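You operate a simulated robot arm through the tools that you are given. There is no shell and no other tool. Be economical: measure what you need, move in short steps, check, and stop when the job is done.

You are at the controls of a simulated two-armed robot. One attempt, no reset.

TASK
On the narrow walkway over the locker, fold the green cloth in half, so that its two long edges meet.

Only the result counts: the job must be done as asked and must still hold three seconds after the hand-in. Knocking over, shifting, dropping, spilling or breaking anything else fails it. Flat cloth is picked up by pressing the open fingertips on it (5 to 10 N) and closing them slowly along it; thin cloth reads only 2 to 8 mm in the jaws.

THE ROBOT
Two 7-joint arms with two-finger grippers on one trunk, on a base that drives. Base frame: it is fixed to the floor where the robot stands at the start and does not move with it; the origin is under the middle of the robot, x ahead of it, y to its left, z up; the surface under the hand at the start is at about z = 800. Readings come in mm, degrees, newtons and seconds.
The left shoulder is at the start at [25, 216, 1080], the right one opposite. With the tool pointing down near the work surface each hand reaches from about 200 to 760 mm from the robot's upright axis, wherever it stands, measured 20 degrees to its own side. Places, roughly: narrow walkway over the locker [500, 200, 800]. Payload 2.2 kg a hand.
Tool frame (each hand has its own): the origin (TCP) lies between the finger pads and is the grasp point; the fingertips stand 19 mm ahead of it; z points along the fingers, y is the line along which they close. The gripper opens to 116 mm. The gripper's body begins 70 mm behind the TCP.
Orientation is told as [roll, pitch, yaw] about the base's x, y, z axes, in that order, counted from this pose: with the fingers straight down and closing along the base's y, the tool's x points along the base's -x, its y along +y and its z along -z.

THE INTERFACE
- The arms move only by the tool apply_moves. It takes "left_moves", "right_moves" or both (then of equal length, played together; a hand with none holds still); each is a list of rows, each a list of 7 numbers: the turn, a rotation vector about the tool's x, y, z in units of 120 degrees (1.0 is 120 degrees), then the shift along the tool's x, y, z in units of 400 mm (1.0 is 400 mm), then the gripper command, from -1 (shut) to 1 (fully open), values between in proportion. In form: [[rx, ry, rz, tx, ty, tz, claw], ...]. A call has 1 to 20 rows; each row is the pose to reach, as a shift and turn from the pose commanded when the call began, along the tool's axes at that moment. A call with a number of a shift or a turn outside -1 to 1 is refused whole. A row lasts 0.2 s, in which the tool goes at most 50 mm and 8.6 degrees; a call with a longer step from one row to the next is refused whole, and so is a gripper value outside its range. A pose out of reach is approached as far as the arm can. The call stops where the force on the tool passes 40 N (or 10 N more than at its start, if that is more) or the arm is blocked; 0.2 s more then pass. Each finger halts on what it meets, pressing with about 32 N; the grip force reading is that of the motor and also rises with nothing between the fingers. The clock runs only during rows and for 0.2 s after the last one: add rows that repeat a pose to give the fingers time. The reply holds the time, the measured pose of the TCP, the force on the tool along the base axes, the opening and the grip force, in the units named above and with some noise, with the torque about the TCP (base axes, N m) and any sound that the robot's microphone picked up, and new pictures: "views" is both (left out), scene, wrist or none (wrist: the cameras of the hands that moved).
- Cameras (640 x 400 px; columns grow to the right, rows downward): "scene" is now at [130.9, -23.1, 1250]; the picture's right is [-0.26, -0.97, 0.00], its down [-0.55, 0.14, -0.82] and it looks along [0.79, -0.21, -0.57] (base axes); focal length 262 px, centre (320, 200). "left" rides on the left gripper at [69, 15, -97] in its tool frame; the picture's right is [-0.21, 0.98, 0.00], its down [-0.76, -0.17, -0.63] and it looks along [-0.62, -0.14, 0.77] (tool axes); focal length 251 px, centre (320, 200). "right" rides on the right gripper at [69, -15, -97] in its tool frame; the picture's right is [0.21, 0.98, 0.00], its down [-0.76, 0.17, -0.63] and it looks along [-0.62, 0.14, 0.77] (tool axes); focal length 251 px, centre (320, 200). There is no depth. A picture from a camera that has moved, and an enlarged one, comes with that camera's place and axes in the base frame and with its lens.
- lift_body(by): slides the trunk up (or, below 0, down) by that many mm; the arms and the scene camera ride with it, the base frame stays. It gives what a move gives, with no picture.
- base_move(legs): drives the robot by 1 to 6 legs, each [ahead, left, turn to the left] in mm, mm and degrees, along the robot's own axes; the way and the turn of a leg run together, so that a leg with both is an arc; at most 1500 mm and 180 degrees a leg. The arms and the cameras ride along, it lands a little off, and it stops where it bumps. It gives what a move gives, and a new picture of the scene camera.
- head_to(pan, tilt): turns the head with the scene camera to pan (to the left, within 80 degrees either way) and tilt (down, from -29 to 69), counted from straight ahead of the robot. It gives what a move gives, and a new picture of the scene camera.
- close_up(camera, box): a new picture of the part [left, top, right, bottom] of that camera's present view, enlarged. No time passes.
- sign_off(): hands the job in; it is judged then, once.

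Work in short steps. Places have to be worked out from the pictures, the camera data and where the tool is seen: move nearer, look again, correct. Check each grasp and each placing, and mend what went wrong. You have 120 turns and 260 pictures in all, those below and enlarged ones among them. Open the grippers and draw the arms clear of the work before you hand the job in, unless the task says otherwise; then end with one line.

The tools are called after "Call:" as a command line: name --argument value ..., lists and objects as JSON in quotes. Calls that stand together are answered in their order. apply_moves: Moves the arms, as the interface text tells. Its arguments: {"type":"object","properties":{"left_moves":{"type":"array","items":{"type":"array","items":{"type":"number"}}},"right_moves":{"type":"array","items":{"type":"array","items":{"type":"number"}}},"views":{"type":"string","enum":["both","scene","wrist","none"]}},"required":[]} The other tools are called the same way: lift_body (by) slides the trunk up or down; base_move (legs) drives the base; head_to (pan, tilt) turns the head that bears the scene camera; close_up (camera, box) takes an enlarged picture of a part of a camera's view; sign_off () hands the job in.

At the start:

```text
time: 0.0
left_position: [582.8, 254.4, 975.7]
left_tcp_rot: [0.0, 0.1, 0.0]
left_contact_force: [0.0, -0.3, -0.5]
left_ft_torque: [0.01, -0.02, -0.01]
left_width: 116.0
left_grasp_force: 0.1
right_position: [553.0, -214.7, 949.3]
right_tcp_rot: [0.1, 0.1, 0.0]
right_contact_force: [0.0, -0.2, -0.3]
right_ft_torque: [-0.01, -0.01, 0.01]
right_width: 116.1
right_grasp_force: 0.0
trunk travel left (down, up): [-225.0, 265.0]
robot x, y, heading: [-3.8, 1.2, -0.1]
head pan, tilt: [-14.8, 34.7]
```

scene: 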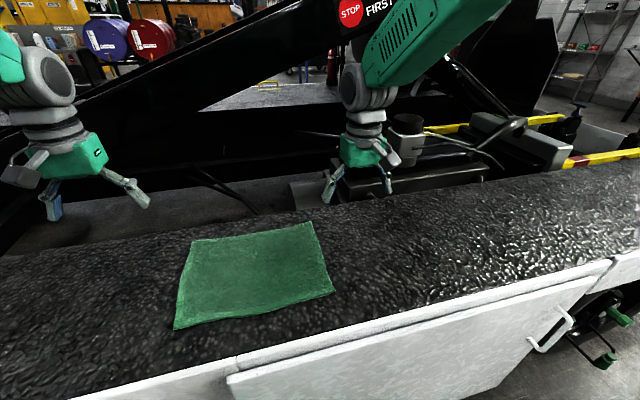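
right: 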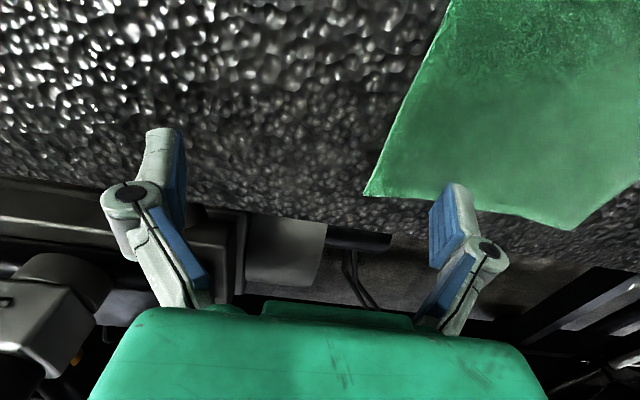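
left: 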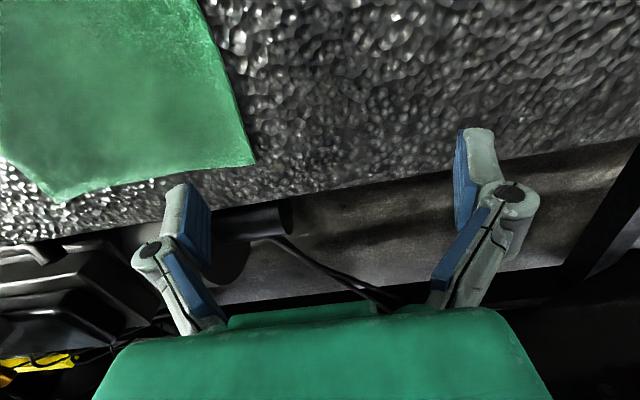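

The cloth lies at about x 440–667, y −138–162, z ≈ 800, with its long edges along y. I'll fold the near edge onto the far one, so I bring both hands over the near corners.

Call:
apply_moves --left_moves '[[0, 0, 0, 0.056, -0.05, 0.02, -0.31], [0, 0, 0, 0.112, -0.1, 0.05, -0.31], [0, 0, 0, 0.167, -0.15, 0.08, -0.31], [0, 0, 0, 0.223, -0.2, 0.11, -0.31], [0, 0, 0, 0.28, -0.25, 0.15, -0.31], [0, 0, 0, 0.3345, -0.2985, 0.189, -0.31], [0, 0, 0, 0.3345, -0.2985, 0.189, -0.31]]' --right_moves '[[0, 0, 0, 0.043, 0.043, 0.02, -0.31], [0, 0, 0, 0.087, 0.086, 0.04, -0.31], [0, 0, 0, 0.13, 0.128, 0.06, -0.31], [0, 0, 0, 0.173, 0.171, 0.08, -0.31], [0, 0, 0, 0.217, 0.214, 0.1, -0.31], [0, 0, 0, 0.26, 0.257, 0.123, -0.31], [0, 0, 0, 0.26, 0.257, 0.123, -0.31]]'

```text
time: 1.6
left_position: [446.7, 134.8, 901.5]
left_tcp_rot: [0.0, -0.1, 0.0]
left_contact_force: [0.1, -0.1, 1.3]
left_ft_torque: [0.03, 0.04, -0.01]
left_width: 40.0
left_grasp_force: 0.1
right_position: [446.1, -112.1, 901.8]
right_tcp_rot: [0.0, 0.0, -0.1]
right_contact_force: [1.2, 0.3, -0.1]
right_ft_torque: [0.01, 0.01, 0.01]
right_width: 39.6
right_grasp_force: 0.0
trunk travel left (down, up): [-225.0, 265.0]
robot x, y, heading: [1.2, -0.7, -0.0]
head pan, tilt: [-14.8, 34.7]
camera scene: at [130.2, -23.6, 1250.0], right [-0.26, -0.97, 0.0], down [-0.55, 0.15, -0.82], along [0.79, -0.21, -0.57], focal length 262 px, centre (320, 200)
camera right: at [375.6, -127.0, 998.7], right [-0.21, 0.98, 0.0], down [0.76, 0.17, 0.63], along [0.62, 0.14, -0.77], focal length 251 px, centre (320, 200)
camera left: at [378.0, 148.9, 997.5], right [0.21, 0.98, 0.0], down [0.76, -0.17, 0.63], along [0.62, -0.14, -0.77], focal length 251 px, centre (320, 200)
```

scene: 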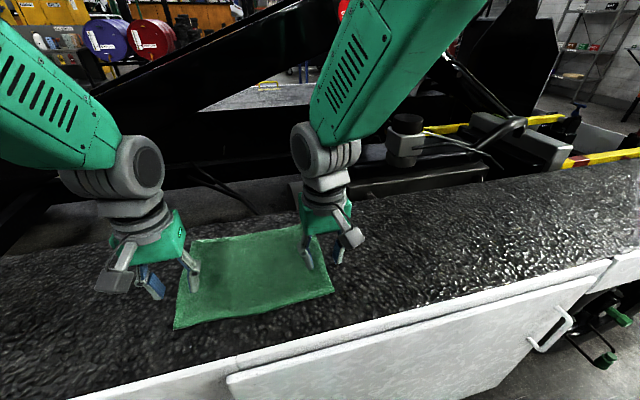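
right: 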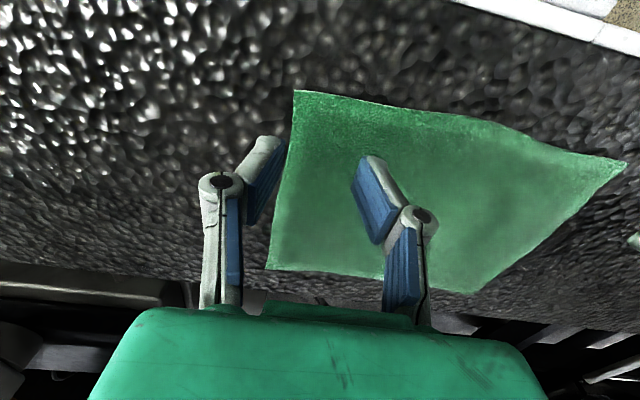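
left: 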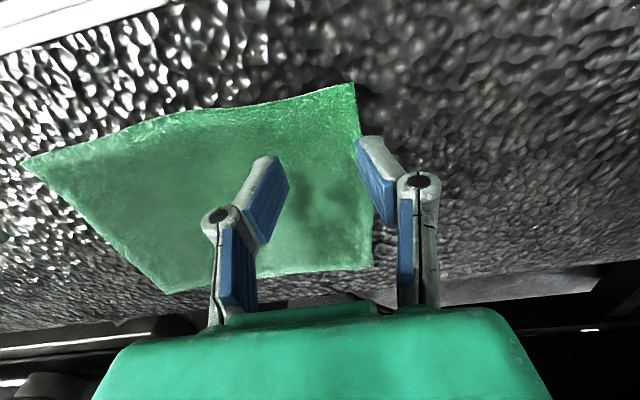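

Both hands hover over the near corners. From the wrist views the near edge is at x≈432 and the corners are at y≈160 and −135. I shift slightly and go down to just above the cloth.

Call:
apply_moves --left_moves '[[0, 0, 0, 0.005, -0.005, 0.06, -0.31], [0, 0, 0, 0.01, -0.01, 0.12, -0.31], [0, 0, 0, 0.014, -0.012, 0.19, -0.31], [0, 0, 0, 0.014, -0.012, 0.19, -0.31]]' --right_moves '[[0, 0, 0, 0.005, 0.005, 0.06, -0.31], [0, 0, 0, 0.01, 0.01, 0.12, -0.31], [0, 0, 0, 0.014, 0.014, 0.19, -0.31], [0, 0, 0, 0.014, 0.014, 0.19, -0.31]]'

```text
time: 2.6
left_position: [439.9, 128.1, 825.7]
left_tcp_rot: [-0.1, -0.2, 0.0]
left_contact_force: [0.1, 0.0, 0.3]
left_ft_torque: [0.03, 0.01, -0.01]
left_width: 39.9
left_grasp_force: 0.1
right_position: [441.9, -108.0, 826.0]
right_tcp_rot: [0.0, -0.2, 0.0]
right_contact_force: [0.7, 0.1, -0.3]
right_ft_torque: [-0.02, -0.08, 0.02]
right_width: 40.1
right_grasp_force: 0.0
trunk travel left (down, up): [-225.0, 265.0]
robot x, y, heading: [1.7, 0.9, -0.1]
head pan, tilt: [-14.8, 34.7]
camera scene: at [129.2, -23.7, 1250.2], right [-0.26, -0.97, 0.0], down [-0.55, 0.15, -0.82], along [0.79, -0.21, -0.57], focal length 262 px, centre (320, 200)
camera right: at [369.7, -121.7, 923.7], right [-0.21, 0.98, 0.0], down [0.75, 0.17, 0.64], along [0.62, 0.14, -0.77], focal length 251 px, centre (320, 200)
camera left: at [370.9, 143.4, 921.9], right [0.21, 0.98, 0.0], down [0.75, -0.17, 0.64], along [0.62, -0.14, -0.77], focal length 251 px, centre (320, 200)
```

scene: 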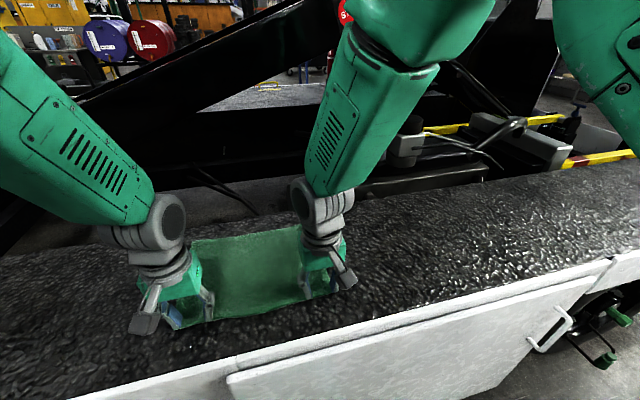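
right: 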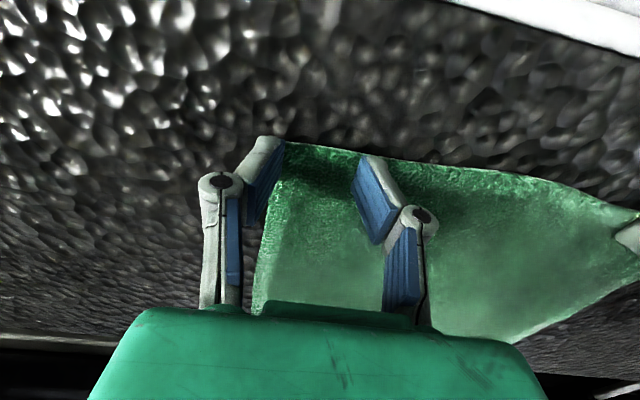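
left: 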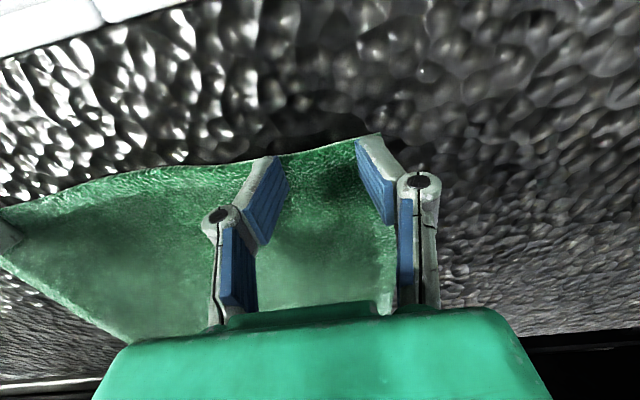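

The fingertips are a few mm above the cloth and the outer fingers sit right at the corners. I move each hand about 8 mm inward and 5 mm ahead, then lower slowly.

Call:
apply_moves --left_moves '[[0, 0, 0, -0.012, -0.015, 0.0, -0.31], [0, 0, 0, -0.012, -0.015, 0.005, -0.31], [0, 0, 0, -0.012, -0.015, 0.01, -0.31], [0, 0, 0, -0.012, -0.015, 0.013, -0.31], [0, 0, 0, -0.012, -0.015, 0.013, -0.31]]' --right_moves '[[0, 0, 0, -0.012, 0.02, 0.0, -0.31], [0, 0, 0, -0.012, 0.02, 0.005, -0.31], [0, 0, 0, -0.012, 0.02, 0.01, -0.31], [0, 0, 0, -0.012, 0.02, 0.013, -0.31], [0, 0, 0, -0.012, 0.02, 0.013, -0.31]]' --views "wrist"

```text
time: 3.8
left_position: [445.4, 122.2, 823.6]
left_tcp_rot: [0.0, -0.3, 0.0]
left_contact_force: [2.3, 1.1, 12.1]
left_ft_torque: [0.05, -0.05, -0.02]
left_width: 39.1
left_grasp_force: 0.1
right_position: [445.7, -99.7, 822.8]
right_tcp_rot: [0.4, -0.4, -0.4]
right_contact_force: [2.4, 0.7, 5.1]
right_ft_torque: [-0.02, -0.05, -0.01]
right_width: 38.3
right_grasp_force: 0.0
trunk travel left (down, up): [-225.0, 265.0]
robot x, y, heading: [2.9, 0.1, -0.1]
head pan, tilt: [-14.8, 34.7]
camera right: at [375.5, -114.4, 920.0], right [-0.21, 0.98, 0.01], down [0.75, 0.16, 0.64], along [0.62, 0.14, -0.77], focal length 251 px, centre (320, 200)
camera left: at [376.5, 138.4, 918.2], right [0.21, 0.98, 0.0], down [0.75, -0.17, 0.64], along [0.62, -0.14, -0.77], focal length 251 px, centre (320, 200)
```

right: 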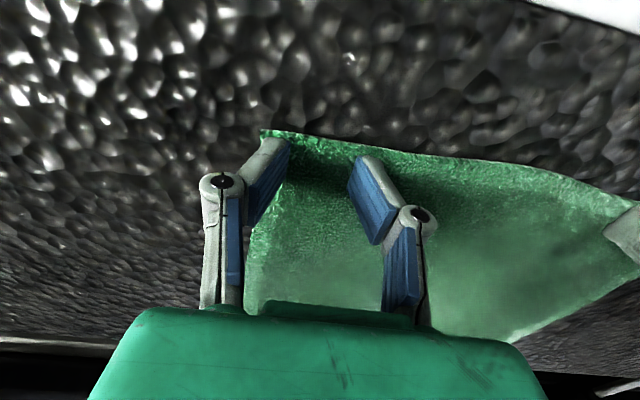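
left: 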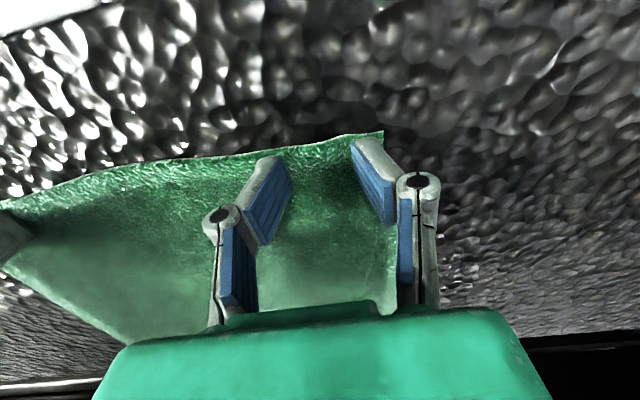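

Both hands are in contact, left at about 12 N and right at about 5 N. I ease the left up slightly, press the right a touch more, and close slowly.

Call:
apply_moves --left_moves '[[0, 0, 0, 0, 0, -0.0015, -0.36], [0, 0, 0, 0, 0, -0.0015, -0.41], [0, 0, 0, 0, 0, -0.0015, -0.46], [0, 0, 0, 0, 0, -0.0015, -0.51], [0, 0, 0, 0, 0, -0.0015, -0.56], [0, 0, 0, 0, 0, -0.0015, -0.61], [0, 0, 0, 0, 0, -0.0015, -0.66], [0, 0, 0, 0, 0, -0.0015, -0.71], [0, 0, 0, 0, 0, -0.0015, -0.76], [0, 0, 0, 0, 0, -0.0015, -0.81], [0, 0, 0, 0, 0, -0.0015, -0.86], [0, 0, 0, 0, 0, -0.0015, -0.91], [0, 0, 0, 0, 0, -0.0015, -0.96], [0, 0, 0, 0, 0, -0.0015, -1], [0, 0, 0, 0, 0, -0.0015, -1], [0, 0, 0, 0, 0, -0.0015, -1]]' --right_moves '[[0, 0, 0, 0, 0, 0.001, -0.36], [0, 0, 0, 0, 0, 0.001, -0.41], [0, 0, 0, 0, 0, 0.001, -0.46], [0, 0, 0, 0, 0, 0.001, -0.51], [0, 0, 0, 0, 0, 0.001, -0.56], [0, 0, 0, 0, 0, 0.001, -0.61], [0, 0, 0, 0, 0, 0.001, -0.66], [0, 0, 0, 0, 0, 0.001, -0.71], [0, 0, 0, 0, 0, 0.001, -0.76], [0, 0, 0, 0, 0, 0.001, -0.81], [0, 0, 0, 0, 0, 0.001, -0.86], [0, 0, 0, 0, 0, 0.001, -0.91], [0, 0, 0, 0, 0, 0.001, -0.96], [0, 0, 0, 0, 0, 0.001, -1], [0, 0, 0, 0, 0, 0.001, -1], [0, 0, 0, 0, 0, 0.001, -1]]' --views "wrist"

```text
time: 7.2
left_position: [446.3, 123.2, 823.0]
left_tcp_rot: [0.1, -0.2, -0.1]
left_contact_force: [-0.4, 0.1, 1.8]
left_ft_torque: [0.01, 0.01, -0.01]
left_width: 0.0
left_grasp_force: 28.3
right_position: [446.5, -99.6, 821.7]
right_tcp_rot: [0.5, -0.2, -0.3]
right_contact_force: [-5.5, -0.4, 11.7]
right_ft_torque: [-0.08, 0.12, -0.01]
right_width: 5.2
right_grasp_force: 32.0
trunk travel left (down, up): [-225.0, 265.0]
robot x, y, heading: [0.5, 3.5, -0.0]
head pan, tilt: [-14.8, 34.7]
camera right: at [375.1, -114.3, 919.2], right [-0.21, 0.98, 0.01], down [0.76, 0.16, 0.64], along [0.62, 0.14, -0.77], focal length 251 px, centre (320, 200)
camera left: at [375.9, 138.4, 918.1], right [0.21, 0.98, 0.0], down [0.75, -0.17, 0.64], along [0.62, -0.14, -0.77], focal length 251 px, centre (320, 200)
```

right: 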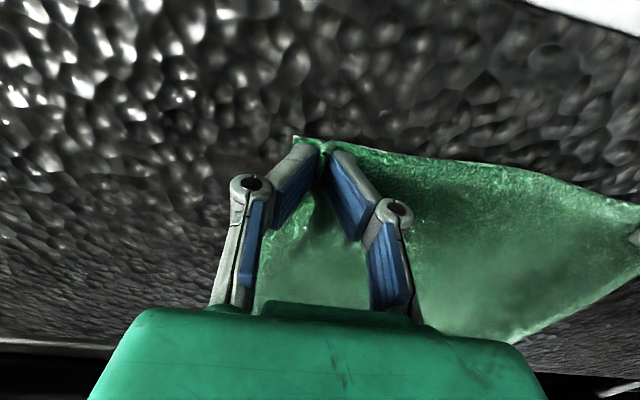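
left: 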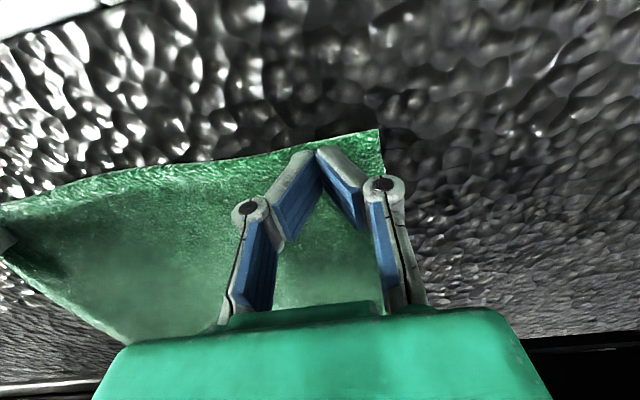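

The right hand has the cloth (5.2 mm), but the left slid over it. I lift the left 4 mm, reopen to 40 mm, and press down harder than before; the right holds still.

Call:
apply_moves --left_moves '[[0, 0, 0, 0, 0.005, -0.012, -0.6], [0, 0, 0, 0, 0.01, -0.012, -0.31], [0, 0, 0, 0, 0.01, -0.012, -0.31], [0, 0, 0, 0, 0.01, -0.006, -0.31], [0, 0, 0, 0, 0.01, 0.0, -0.31], [0, 0, 0, 0, 0.01, 0.002, -0.31], [0, 0, 0, 0, 0.01, 0.003, -0.31], [0, 0, 0, 0, 0.01, 0.003, -0.31]]' --views "wrist"

```text
time: 9.0
left_position: [445.7, 127.3, 821.7]
left_tcp_rot: [0.0, -0.4, 0.0]
left_contact_force: [-0.8, -2.3, 17.6]
left_ft_torque: [-0.14, 0.0, 0.0]
left_width: 40.1
left_grasp_force: 8.8
right_position: [444.8, -99.8, 822.1]
right_tcp_rot: [0.4, -0.3, -0.3]
right_contact_force: [-4.6, 1.5, 10.1]
right_ft_torque: [-0.02, 0.07, -0.05]
right_width: 5.0
right_grasp_force: 32.1
trunk travel left (down, up): [-225.0, 265.0]
robot x, y, heading: [-2.4, 2.5, 0.3]
head pan, tilt: [-14.8, 34.7]
camera left: at [376.3, 141.9, 917.3], right [0.21, 0.98, 0.0], down [0.75, -0.17, 0.64], along [0.62, -0.14, -0.77], focal length 251 px, centre (320, 200)
```

left: 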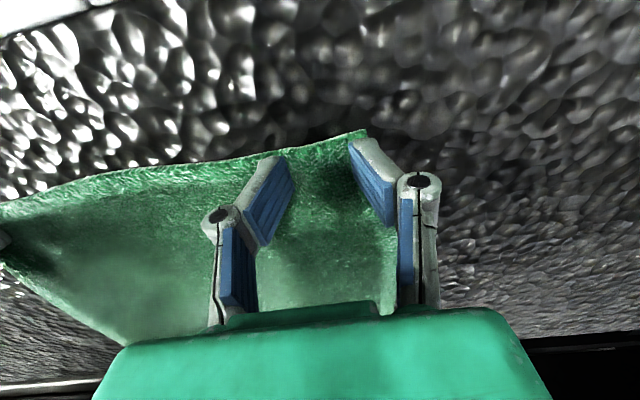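

Left presses at 17.6 N, a bit too hard. I ease up 0.4 mm and close slowly.

Call:
apply_moves --left_moves '[[0, 0, 0, 0, 0, -0.001, -0.36], [0, 0, 0, 0, 0, -0.001, -0.41], [0, 0, 0, 0, 0, -0.001, -0.46], [0, 0, 0, 0, 0, -0.001, -0.51], [0, 0, 0, 0, 0, -0.001, -0.56], [0, 0, 0, 0, 0, -0.001, -0.61], [0, 0, 0, 0, 0, -0.001, -0.66], [0, 0, 0, 0, 0, -0.001, -0.71], [0, 0, 0, 0, 0, -0.001, -0.76], [0, 0, 0, 0, 0, -0.001, -0.81], [0, 0, 0, 0, 0, -0.001, -0.86], [0, 0, 0, 0, 0, -0.001, -0.91], [0, 0, 0, 0, 0, -0.001, -0.96], [0, 0, 0, 0, 0, -0.001, -1], [0, 0, 0, 0, 0, -0.001, -1], [0, 0, 0, 0, 0, -0.001, -1]]' --views "both"

```text
time: 12.4
left_position: [445.8, 126.7, 822.5]
left_tcp_rot: [-0.1, -0.2, 0.0]
left_contact_force: [1.0, -6.0, 6.5]
left_ft_torque: [-0.1, -0.03, -0.03]
left_width: 5.1
left_grasp_force: 31.7
right_position: [446.5, -100.3, 822.0]
right_tcp_rot: [0.4, -0.2, -0.2]
right_contact_force: [-4.5, 4.7, 12.7]
right_ft_torque: [0.04, 0.07, -0.04]
right_width: 4.7
right_grasp_force: 31.9
trunk travel left (down, up): [-225.0, 265.0]
robot x, y, heading: [-1.4, -3.2, 0.2]
head pan, tilt: [-14.8, 34.7]
camera scene: at [127.6, -23.6, 1250.4], right [-0.26, -0.97, 0.0], down [-0.55, 0.15, -0.82], along [0.79, -0.21, -0.57], focal length 262 px, centre (320, 200)
camera left: at [376.2, 141.9, 917.9], right [0.21, 0.98, 0.0], down [0.75, -0.17, 0.64], along [0.62, -0.14, -0.77], focal length 251 px, centre (320, 200)
```

scene: 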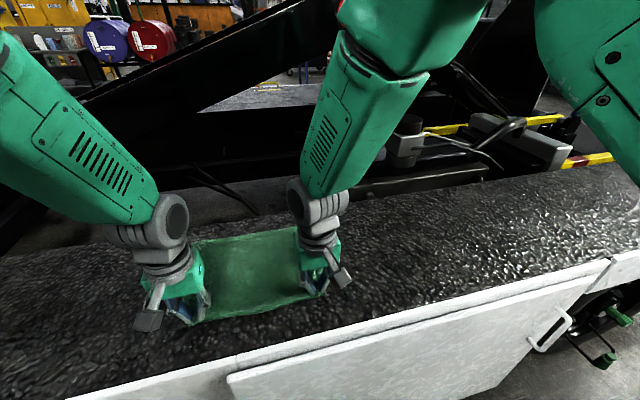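
left: 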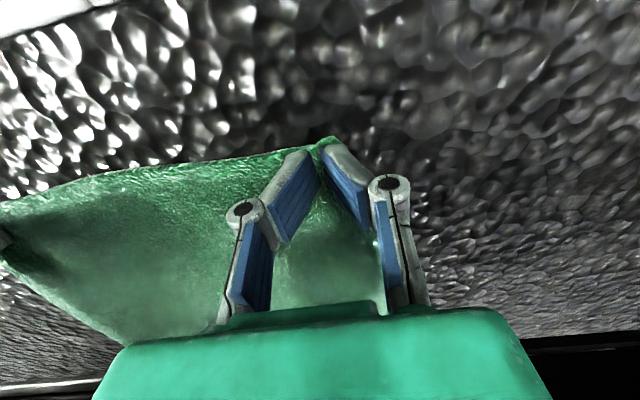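

Both jaws read about 5 mm, so both hold cloth. I lift 60 mm together to check the grasp and see how the edge hangs.

Call:
apply_moves --left_moves '[[0, 0, 0, 0, 0, -0.03, -1], [0, 0, 0, 0, 0, -0.06, -1], [0, 0, 0, -0.01, 0, -0.1, -1], [0, 0, 0, -0.03, 0, -0.15, -1], [0, 0, 0, -0.03, 0, -0.15, -1]]' --right_moves '[[0, 0, 0, 0, 0, -0.03, -1], [0, 0, 0, 0, 0, -0.06, -1], [0, 0, 0, -0.01, 0, -0.1, -1], [0, 0, 0, -0.03, 0, -0.15, -1], [0, 0, 0, -0.03, 0, -0.15, -1]]'

Call:
close_up --camera "scene" --box '[130, 170, 390, 350]'

```text
time: 13.6
left_position: [458.4, 126.7, 881.6]
left_tcp_rot: [0.1, 0.0, 0.1]
left_contact_force: [0.3, -1.5, 0.0]
left_ft_torque: [0.01, 0.01, 0.0]
left_width: 5.2
left_grasp_force: 32.0
right_position: [457.8, -98.2, 878.7]
right_tcp_rot: [-0.1, -0.2, 0.1]
right_contact_force: [0.3, 1.6, 0.1]
right_ft_torque: [-0.01, 0.02, -0.03]
right_width: 5.0
right_grasp_force: 31.8
trunk travel left (down, up): [-225.0, 265.0]
robot x, y, heading: [-1.5, -0.5, 0.0]
head pan, tilt: [-14.8, 34.7]
camera scene: at [130.4, -23.5, 1249.9], right [-0.26, -0.97, 0.0], down [-0.55, 0.15, -0.82], along [0.79, -0.21, -0.57], focal length 262 px, centre (320, 200)
camera right: at [387.1, -113.4, 977.3], right [-0.22, 0.98, 0.0], down [0.75, 0.17, 0.63], along [0.62, 0.14, -0.77], focal length 251 px, centre (320, 200)
camera left: at [389.3, 141.7, 977.2], right [0.21, 0.98, 0.0], down [0.76, -0.17, 0.63], along [0.62, -0.14, -0.77], focal length 251 px, centre (320, 200)
```

scene: 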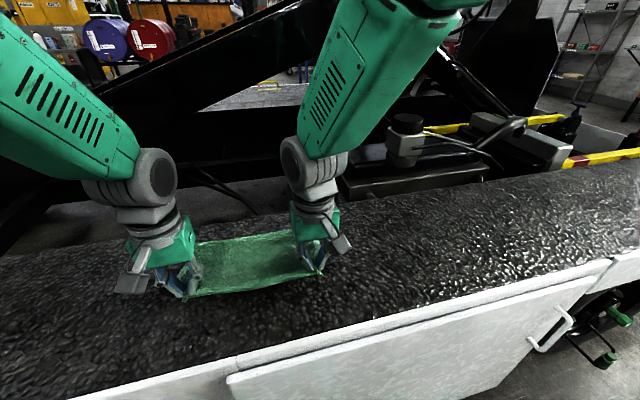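
right: 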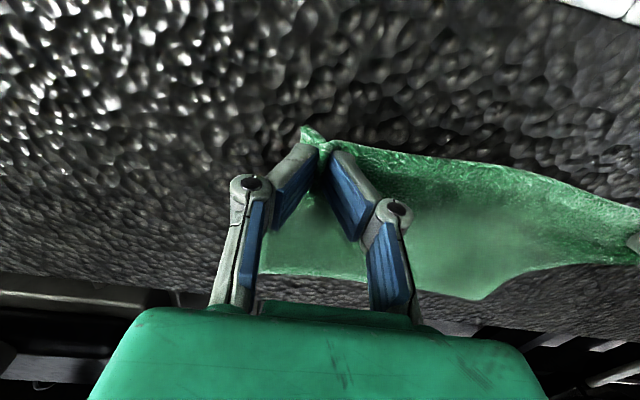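
left: 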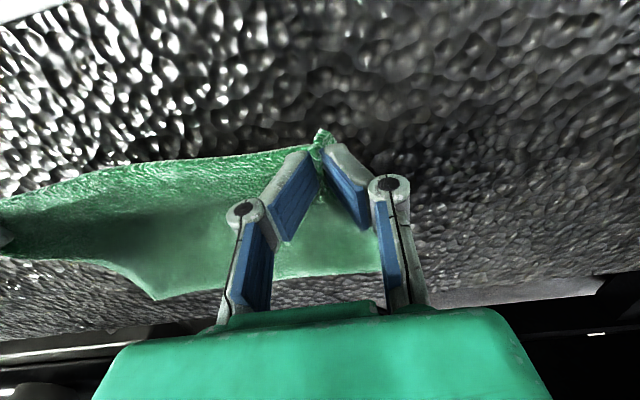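

```text
2.22 times, centred on (260, 260) of scene
camera zoom: at [130.4, -23.5, 1249.9], right [-0.26, -0.97, 0.0], down [-0.55, 0.15, -0.82], along [0.79, -0.21, -0.57], focal length 583 px, centre (453, 67)
```

zoom: 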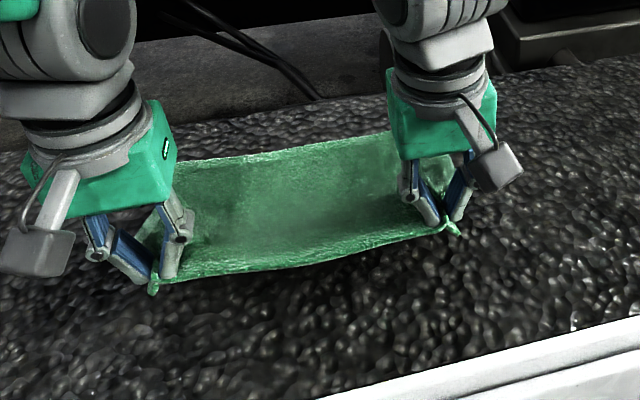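

The grip is good and the cloth hangs cleanly. I carry the edge in an arc toward the far side, tilting the hands up to 45° so the gripped strip turns over with the fold.

Call:
apply_moves --left_moves '[[0, 0.0417, 0, -0.05, 0, -0.0375, -1], [0, 0.083, 0, -0.105, 0, -0.0625, -1], [0, 0.125, 0, -0.155, 0, -0.08, -1], [0, 0.167, 0, -0.205, 0, -0.0875, -1], [0, 0.208, 0, -0.25, 0, -0.0875, -1], [0, 0.25, 0, -0.295, 0, -0.08, -1], [0, 0.292, 0, -0.3375, 0, -0.0625, -1], [0, 0.333, 0, -0.375, 0, -0.0375, -1], [0, 0.375, 0, -0.4, 0, -0.0125, -1], [0, 0.375, 0, -0.4, 0, -0.0125, -1]]' --right_moves '[[0, 0.0417, 0, -0.05, 0, -0.0375, -1], [0, 0.083, 0, -0.105, 0, -0.0625, -1], [0, 0.125, 0, -0.155, 0, -0.08, -1], [0, 0.167, 0, -0.205, 0, -0.0875, -1], [0, 0.208, 0, -0.25, 0, -0.0875, -1], [0, 0.25, 0, -0.295, 0, -0.08, -1], [0, 0.292, 0, -0.3375, 0, -0.0625, -1], [0, 0.333, 0, -0.375, 0, -0.0375, -1], [0, 0.375, 0, -0.4, 0, -0.0125, -1], [0, 0.375, 0, -0.4, 0, -0.0125, -1]]'

Call:
close_up --camera "scene" --box '[130, 150, 390, 330]'

```text
time: 15.8
left_position: [556.2, 131.7, 865.2]
left_tcp_rot: [-0.6, 44.9, -0.4]
left_contact_force: [-0.5, -24.0, 3.4]
left_ft_torque: [-0.43, 0.0, 0.38]
left_width: 5.6
left_grasp_force: 31.9
left hand out of reach, approached as far as the arm can: row 7, 8, 9, 10
right_position: [548.0, -108.8, 887.8]
right_tcp_rot: [0.4, 45.1, 0.4]
right_contact_force: [0.1, 25.8, -2.3]
right_ft_torque: [0.36, -0.02, -0.34]
right_width: 5.4
right_grasp_force: 32.0
right hand out of reach, approached as far as the arm can: row 7, 8, 9, 10
trunk travel left (down, up): [-225.0, 265.0]
robot x, y, heading: [3.5, -1.1, -0.0]
head pan, tilt: [-14.8, 34.7]
camera scene: at [135.0, -24.8, 1249.2], right [-0.26, -0.97, 0.0], down [-0.56, 0.15, -0.82], along [0.79, -0.21, -0.58], focal length 262 px, centre (320, 200)
camera right: at [567.3, -124.8, 1005.8], right [-0.15, 0.98, 0.16], down [0.98, 0.17, -0.09], along [-0.11, 0.14, -0.98], focal length 251 px, centre (320, 200)
camera left: at [575.6, 147.3, 982.8], right [0.15, 0.98, -0.16], down [0.98, -0.17, -0.08], along [-0.11, -0.14, -0.98], focal length 251 px, centre (320, 200)
```

scene: 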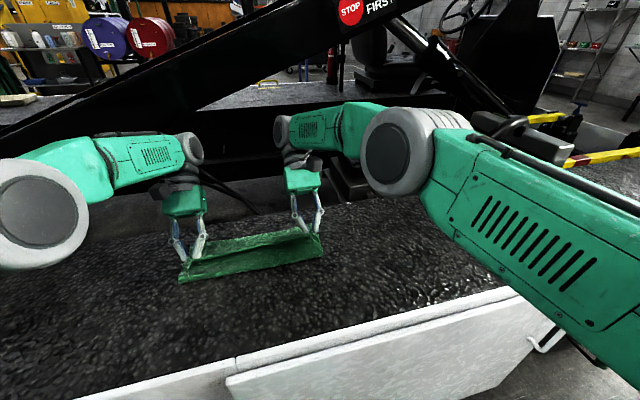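
right: 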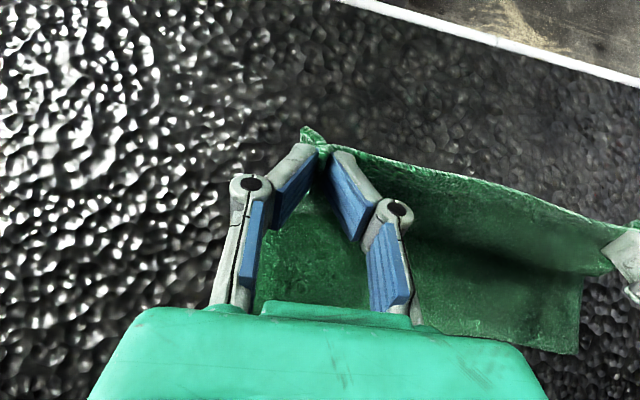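
left: 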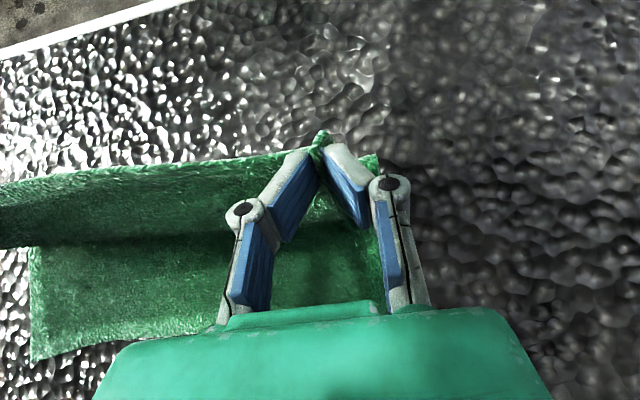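

```text
2.22 times, centred on (260, 240) of scene
camera zoom: at [135.0, -24.8, 1249.2], right [-0.26, -0.97, 0.0], down [-0.56, 0.15, -0.82], along [0.79, -0.21, -0.58], focal length 583 px, centre (453, 111)
```

zoom: 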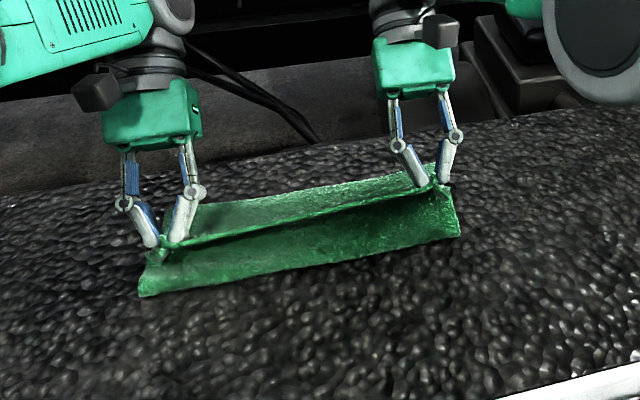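

At 45° tilt the arms run out of reach at x≈550 and the cloth is stretched sideways (25 N). I look down to see how much room there is between the base and the locker.

Call:
head_to --pan 0 --tilt 69

```text
time: 16.8
left_position: [554.4, 133.6, 867.3]
left_tcp_rot: [-0.2, 44.8, -0.2]
left_contact_force: [-1.1, -30.3, 3.3]
left_ft_torque: [-0.53, 0.05, 0.45]
left_width: 5.6
left_grasp_force: 31.9
right_position: [548.0, -110.1, 890.6]
right_tcp_rot: [0.3, 44.9, 0.2]
right_contact_force: [0.9, 30.6, -2.2]
right_ft_torque: [0.43, -0.02, -0.48]
right_width: 5.7
right_grasp_force: 32.3
trunk travel left (down, up): [-225.0, 265.0]
robot x, y, heading: [-1.1, -0.5, 0.2]
head pan, tilt: [0.0, 68.8]
camera scene: at [102.8, -1.3, 1205.9], right [0.0, -1.0, 0.0], down [-0.93, 0.0, -0.36], along [0.36, 0.0, -0.93], focal length 262 px, centre (320, 200)
```

scene: 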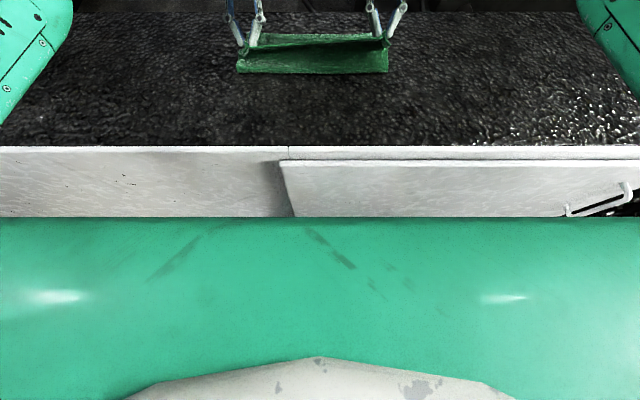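

The gap to the locker is small, so I won't drive. I lower the tilt by 20° to regain reach, which should also relieve the sideways pull.

Call:
apply_moves --left_moves '[[0, -0.05, 0, 0, -0.004, 0, -1], [0, -0.1, 0, 0, -0.008, 0, -1], [0, -0.15, 0, 0, -0.008, 0, -1], [0, -0.17, 0, 0, -0.008, 0, -1], [0, -0.17, 0, 0, -0.008, 0, -1]]' --right_moves '[[0, -0.05, 0, 0, 0.004, 0, -1], [0, -0.1, 0, 0, 0.008, 0, -1], [0, -0.15, 0, 0, 0.008, 0, -1], [0, -0.17, 0, 0, 0.008, 0, -1], [0, -0.17, 0, 0, 0.008, 0, -1]]'

```text
time: 18.0
left_position: [553.5, 130.1, 865.7]
left_tcp_rot: [-0.1, 24.5, -0.1]
left_contact_force: [-0.3, -19.6, 2.9]
left_ft_torque: [-0.38, 0.01, 0.2]
left_width: 5.5
left_grasp_force: 31.8
right_position: [545.4, -109.4, 891.3]
right_tcp_rot: [0.2, 24.4, 0.0]
right_contact_force: [-0.7, 19.4, -1.8]
right_ft_torque: [0.33, -0.04, -0.23]
right_width: 5.0
right_grasp_force: 31.4
trunk travel left (down, up): [-225.0, 265.0]
robot x, y, heading: [-1.7, 0.7, 0.1]
head pan, tilt: [0.0, 68.8]
camera scene: at [102.3, -1.1, 1205.8], right [0.0, -1.0, 0.0], down [-0.93, 0.0, -0.36], along [0.36, 0.0, -0.93], focal length 262 px, centre (320, 200)
camera right: at [522.4, -123.1, 1007.6], right [-0.2, 0.98, 0.09], down [0.95, 0.17, 0.26], along [0.24, 0.14, -0.96], focal length 251 px, centre (320, 200)
camera left: at [529.7, 146.3, 981.8], right [0.19, 0.98, -0.09], down [0.95, -0.17, 0.26], along [0.24, -0.14, -0.96], focal length 251 px, centre (320, 200)
```

scene: 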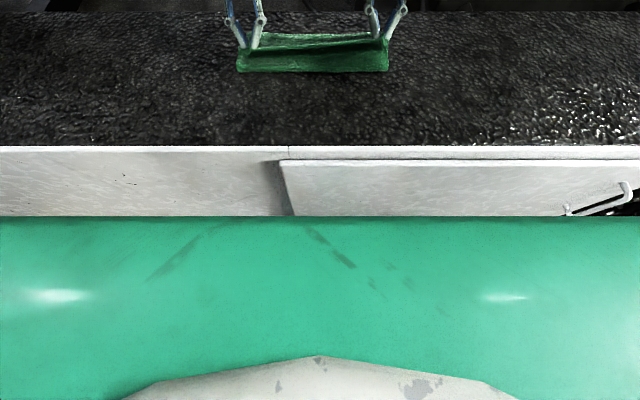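
right: 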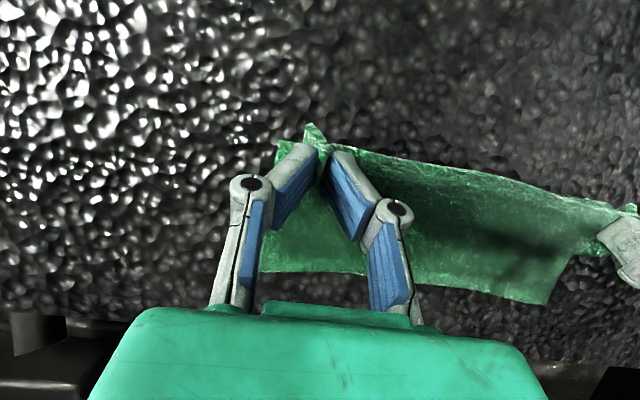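
left: 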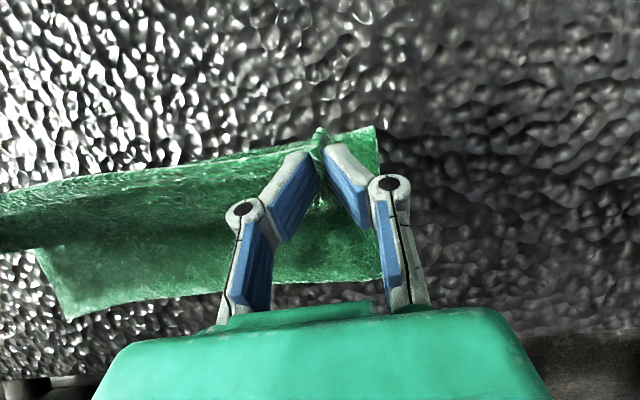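

Commands now follow the clamped pose, so I work from the measured one. I carry both edges on to x≈630, z≈870 at this tilt, with the hands slightly closer together.

Call:
apply_moves --left_moves '[[0, 0, 0, -0.034, -0.01, -0.0177, -1], [0, 0, 0, -0.068, -0.02, -0.0354, -1], [0, 0, 0, -0.102, -0.02, -0.0531, -1], [0, 0, 0, -0.136, -0.02, -0.0708, -1], [0, 0, 0, -0.17, -0.02, -0.0885, -1], [0, 0, 0, -0.17, -0.02, -0.0885, -1]]' --right_moves '[[0, 0, 0, -0.043, 0.01, -0.008, -1], [0, 0, 0, -0.086, 0.02, -0.016, -1], [0, 0, 0, -0.128, 0.02, -0.024, -1], [0, 0, 0, -0.171, 0.02, -0.032, -1], [0, 0, 0, -0.214, 0.02, -0.04, -1], [0, 0, 0, -0.214, 0.02, -0.04, -1]]' --views "none"

Call:
head_to --pan 0 --tilt 40

Call:
close_up --camera "scene" --box '[190, 110, 450, 270]'

```text
time: 19.4
left_position: [623.3, 124.0, 873.9]
left_tcp_rot: [-0.1, 24.6, -0.1]
left_contact_force: [-0.7, -4.0, -0.5]
left_ft_torque: [-0.05, 0.01, 0.03]
left_width: 4.7
left_grasp_force: 32.2
left hand out of reach, approached as far as the arm can: row 5, 6
right_position: [617.4, -104.7, 870.0]
right_tcp_rot: [0.0, 24.5, 0.0]
right_contact_force: [0.8, 4.9, 0.3]
right_ft_torque: [0.06, 0.02, -0.04]
right_width: 4.9
right_grasp_force: 32.2
right hand out of reach, approached as far as the arm can: row 5, 6
trunk travel left (down, up): [-225.0, 265.0]
robot x, y, heading: [-1.5, 0.1, 0.3]
head pan, tilt: [0.0, 68.8]
```

```text
time: 20.3
left_position: [623.2, 124.7, 873.4]
left_tcp_rot: [0.0, 24.5, 0.0]
left_contact_force: [0.1, -4.7, -0.6]
left_ft_torque: [-0.05, 0.01, 0.05]
left_width: 5.2
left_grasp_force: 31.8
right_position: [616.9, -104.6, 870.4]
right_tcp_rot: [0.0, 24.5, -0.1]
right_contact_force: [0.1, 5.3, 0.9]
right_ft_torque: [0.06, -0.03, -0.04]
right_width: 5.1
right_grasp_force: 31.6
trunk travel left (down, up): [-225.0, 265.0]
robot x, y, heading: [-1.2, 1.0, -0.0]
head pan, tilt: [0.0, 40.0]
camera scene: at [132.2, -1.1, 1241.7], right [0.0, -1.0, 0.0], down [-0.65, 0.0, -0.76], along [0.76, 0.0, -0.65], focal length 262 px, centre (320, 200)
```

scene: 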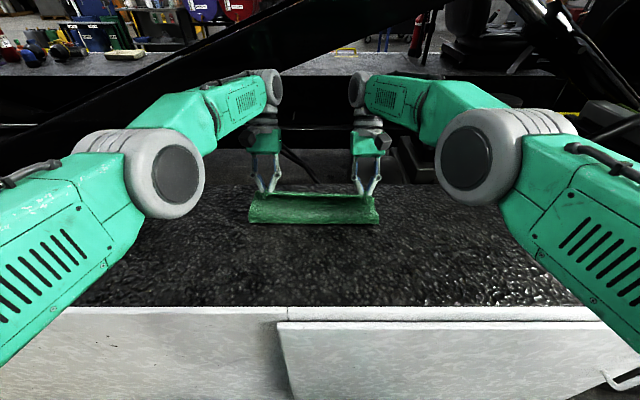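

```text
2.46 times, centred on (320, 190) of scene
camera zoom: at [132.2, -1.1, 1241.7], right [0.0, -1.0, 0.0], down [-0.65, 0.0, -0.76], along [0.76, 0.0, -0.65], focal length 646 px, centre (320, 225)
```

zoom: 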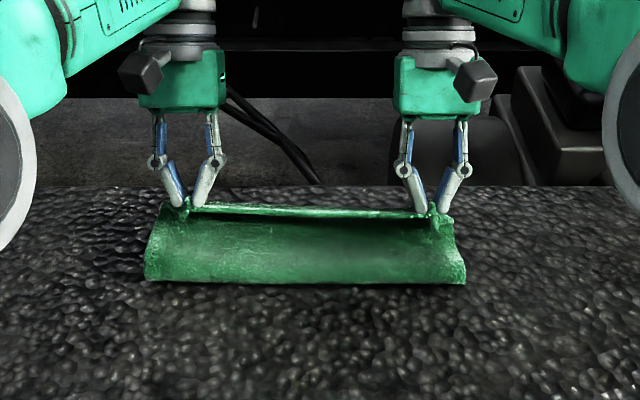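

The fold is forming nicely and the held edge is over the far half. I reduce the tilt to about 16° and come down to x≈635, z≈847.

Call:
apply_moves --left_moves '[[0, -0.034, 0, -0.018, 0, 0.015, -1], [0, -0.067, 0, -0.036, 0, 0.03, -1], [0, -0.067, 0, -0.053, 0, 0.0444, -1], [0, -0.067, 0, -0.053, 0, 0.0444, -1]]' --right_moves '[[0, -0.034, 0, -0.021, 0, 0.01, -1], [0, -0.067, 0, -0.042, 0, 0.02, -1], [0, -0.067, 0, -0.064, 0, 0.0313, -1], [0, -0.067, 0, -0.064, 0, 0.0313, -1]]'

Call:
close_up --camera "scene" --box '[190, 110, 450, 270]'

```text
time: 21.3
left_position: [645.6, 121.2, 847.2]
left_tcp_rot: [-0.1, 16.5, 0.0]
left_contact_force: [-0.1, -2.5, -0.6]
left_ft_torque: [-0.02, -0.01, 0.05]
left_width: 4.9
left_grasp_force: 31.9
left hand out of reach, approached as far as the arm can: row 1, 2, 3, 4
right_position: [631.7, -104.5, 849.4]
right_tcp_rot: [0.0, 16.4, 0.1]
right_contact_force: [-0.5, 4.1, 0.5]
right_ft_torque: [0.02, -0.01, -0.02]
right_width: 4.8
right_grasp_force: 32.1
trunk travel left (down, up): [-225.0, 265.0]
robot x, y, heading: [1.1, -1.3, -0.1]
head pan, tilt: [0.0, 40.0]
camera scene: at [131.5, -1.2, 1241.9], right [0.0, -1.0, 0.0], down [-0.65, 0.0, -0.76], along [0.76, 0.0, -0.65], focal length 262 px, centre (320, 200)
camera right: at [592.6, -119.9, 962.1], right [-0.21, 0.98, 0.06], down [0.9, 0.17, 0.39], along [0.37, 0.14, -0.92], focal length 251 px, centre (320, 200)
camera left: at [607.5, 137.3, 959.2], right [0.21, 0.98, -0.06], down [0.91, -0.17, 0.39], along [0.37, -0.14, -0.92], focal length 251 px, centre (320, 200)
```

scene: 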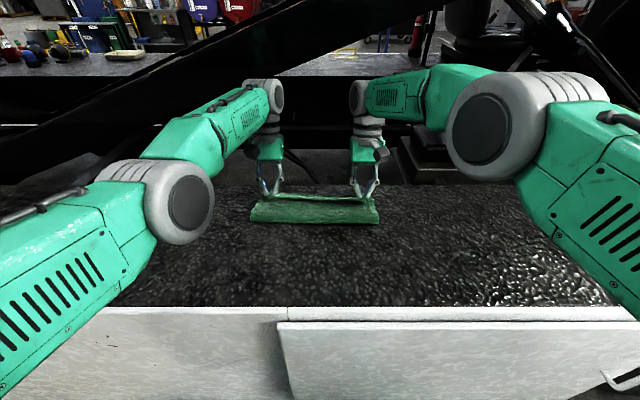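
right: 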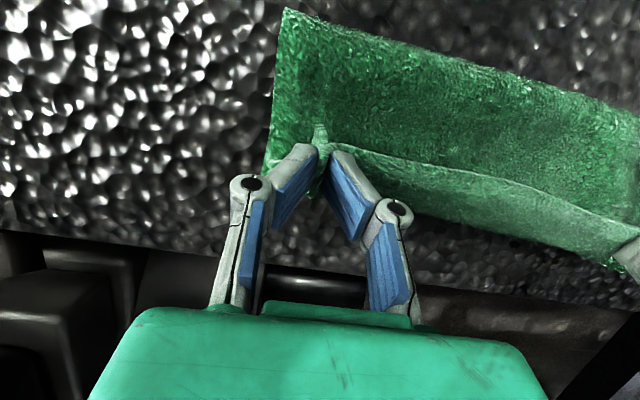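
left: 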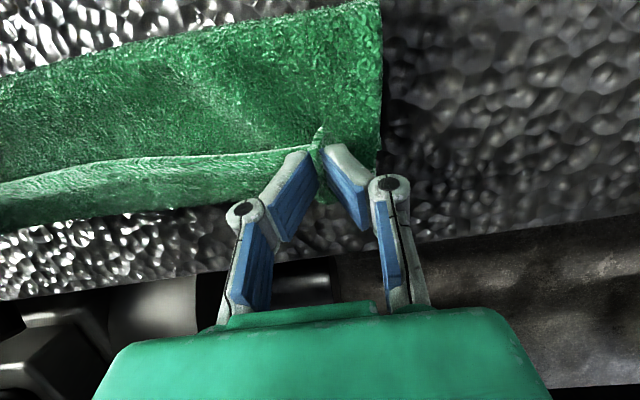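

```text
2.46 times, centred on (320, 190) of scene
camera zoom: at [131.5, -1.2, 1241.9], right [0.0, -1.0, 0.0], down [-0.65, 0.0, -0.76], along [0.76, 0.0, -0.65], focal length 646 px, centre (320, 225)
```

zoom: 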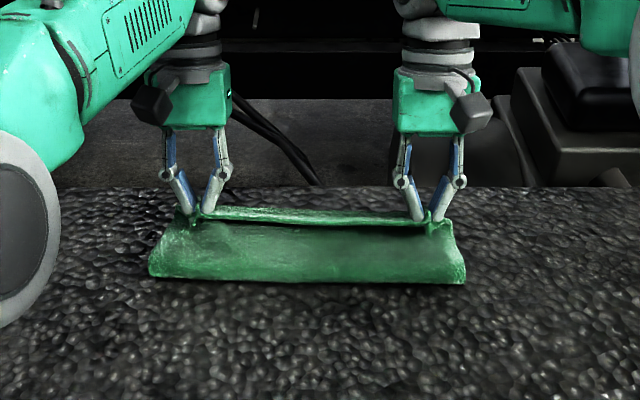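

The wrist views show the held edge is not doubled back in the middle. It lies at x≈622 while the lower far edge is at x≈663, so it needs about 40 mm more. I move on to x≈664 and lower the tilt to about 6° to reach it.

Call:
apply_moves --left_moves '[[0, -0.03, 0, -0.015, 0, 0, -1], [0, -0.06, 0, -0.03, 0, 0.005, -1], [0, -0.0875, 0, -0.042, 0, 0.01, -1], [0, -0.0875, 0, -0.052, 0, 0.016, -1], [0, -0.0875, 0, -0.052, 0, 0.016, -1]]' --right_moves '[[0, -0.03, 0, -0.025, 0, 0, -1], [0, -0.06, 0, -0.05, 0, 0.003, -1], [0, -0.0875, 0, -0.07, 0, 0.006, -1], [0, -0.0875, 0, -0.087, 0, 0.011, -1], [0, -0.0875, 0, -0.087, 0, 0.011, -1]]'

Call:
close_up --camera "scene" --box '[230, 140, 410, 250]'

```text
time: 22.5
left_position: [681.6, 119.5, 836.1]
left_tcp_rot: [0.0, 6.0, 0.0]
left_contact_force: [0.3, -1.4, 1.0]
left_ft_torque: [0.01, -0.03, 0.02]
left_width: 4.9
left_grasp_force: 32.0
left hand out of reach, approached as far as the arm can: row 1, 2, 3, 4, 5
right_position: [664.3, -105.5, 836.0]
right_tcp_rot: [0.0, 5.8, 0.0]
right_contact_force: [0.3, 1.2, 0.8]
right_ft_torque: [0.01, 0.01, -0.02]
right_width: 4.9
right_grasp_force: 31.7
trunk travel left (down, up): [-225.0, 265.0]
robot x, y, heading: [1.7, -0.1, -0.1]
head pan, tilt: [0.0, 40.0]
camera scene: at [131.6, -1.3, 1241.9], right [0.0, -1.0, 0.0], down [-0.65, 0.0, -0.76], along [0.76, 0.0, -0.65], focal length 262 px, centre (320, 200)
camera right: at [605.0, -120.3, 939.2], right [-0.21, 0.98, 0.02], down [0.82, 0.17, 0.55], along [0.54, 0.14, -0.83], focal length 251 px, centre (320, 200)
camera left: at [623.8, 132.8, 937.7], right [0.21, 0.98, -0.02], down [0.82, -0.17, 0.55], along [0.53, -0.14, -0.83], focal length 251 px, centre (320, 200)
```

scene: 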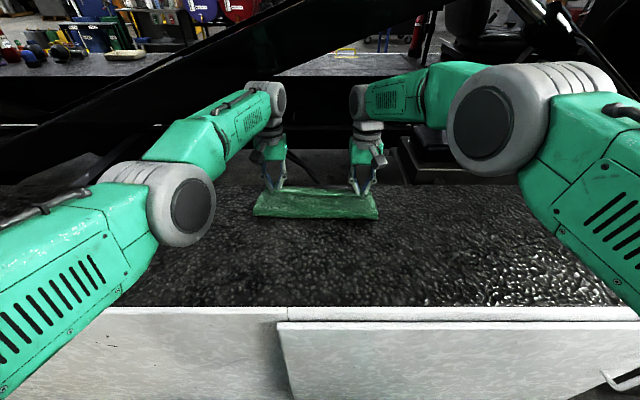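
right: 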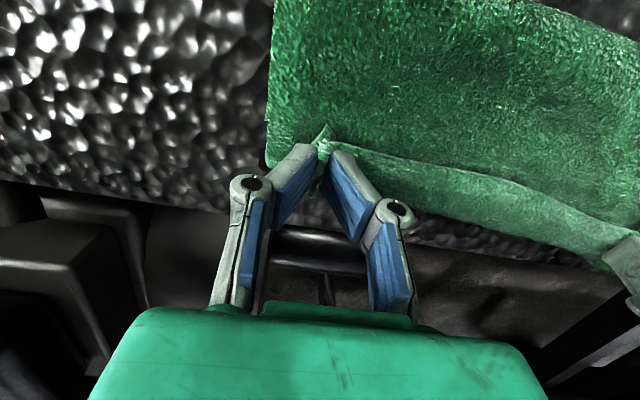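
left: 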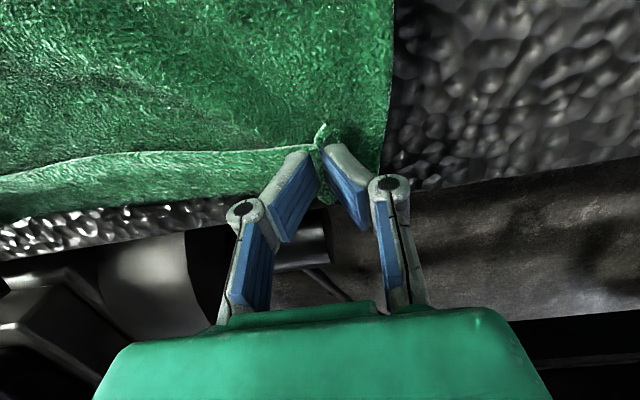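

```text
3.56 times, centred on (320, 195) of scene
camera zoom: at [131.6, -1.3, 1241.9], right [0.0, -1.0, 0.0], down [-0.65, 0.0, -0.76], along [0.76, 0.0, -0.65], focal length 933 px, centre (320, 218)
```

zoom: 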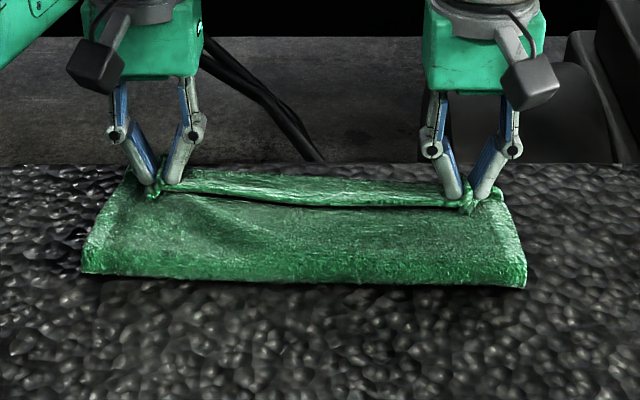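

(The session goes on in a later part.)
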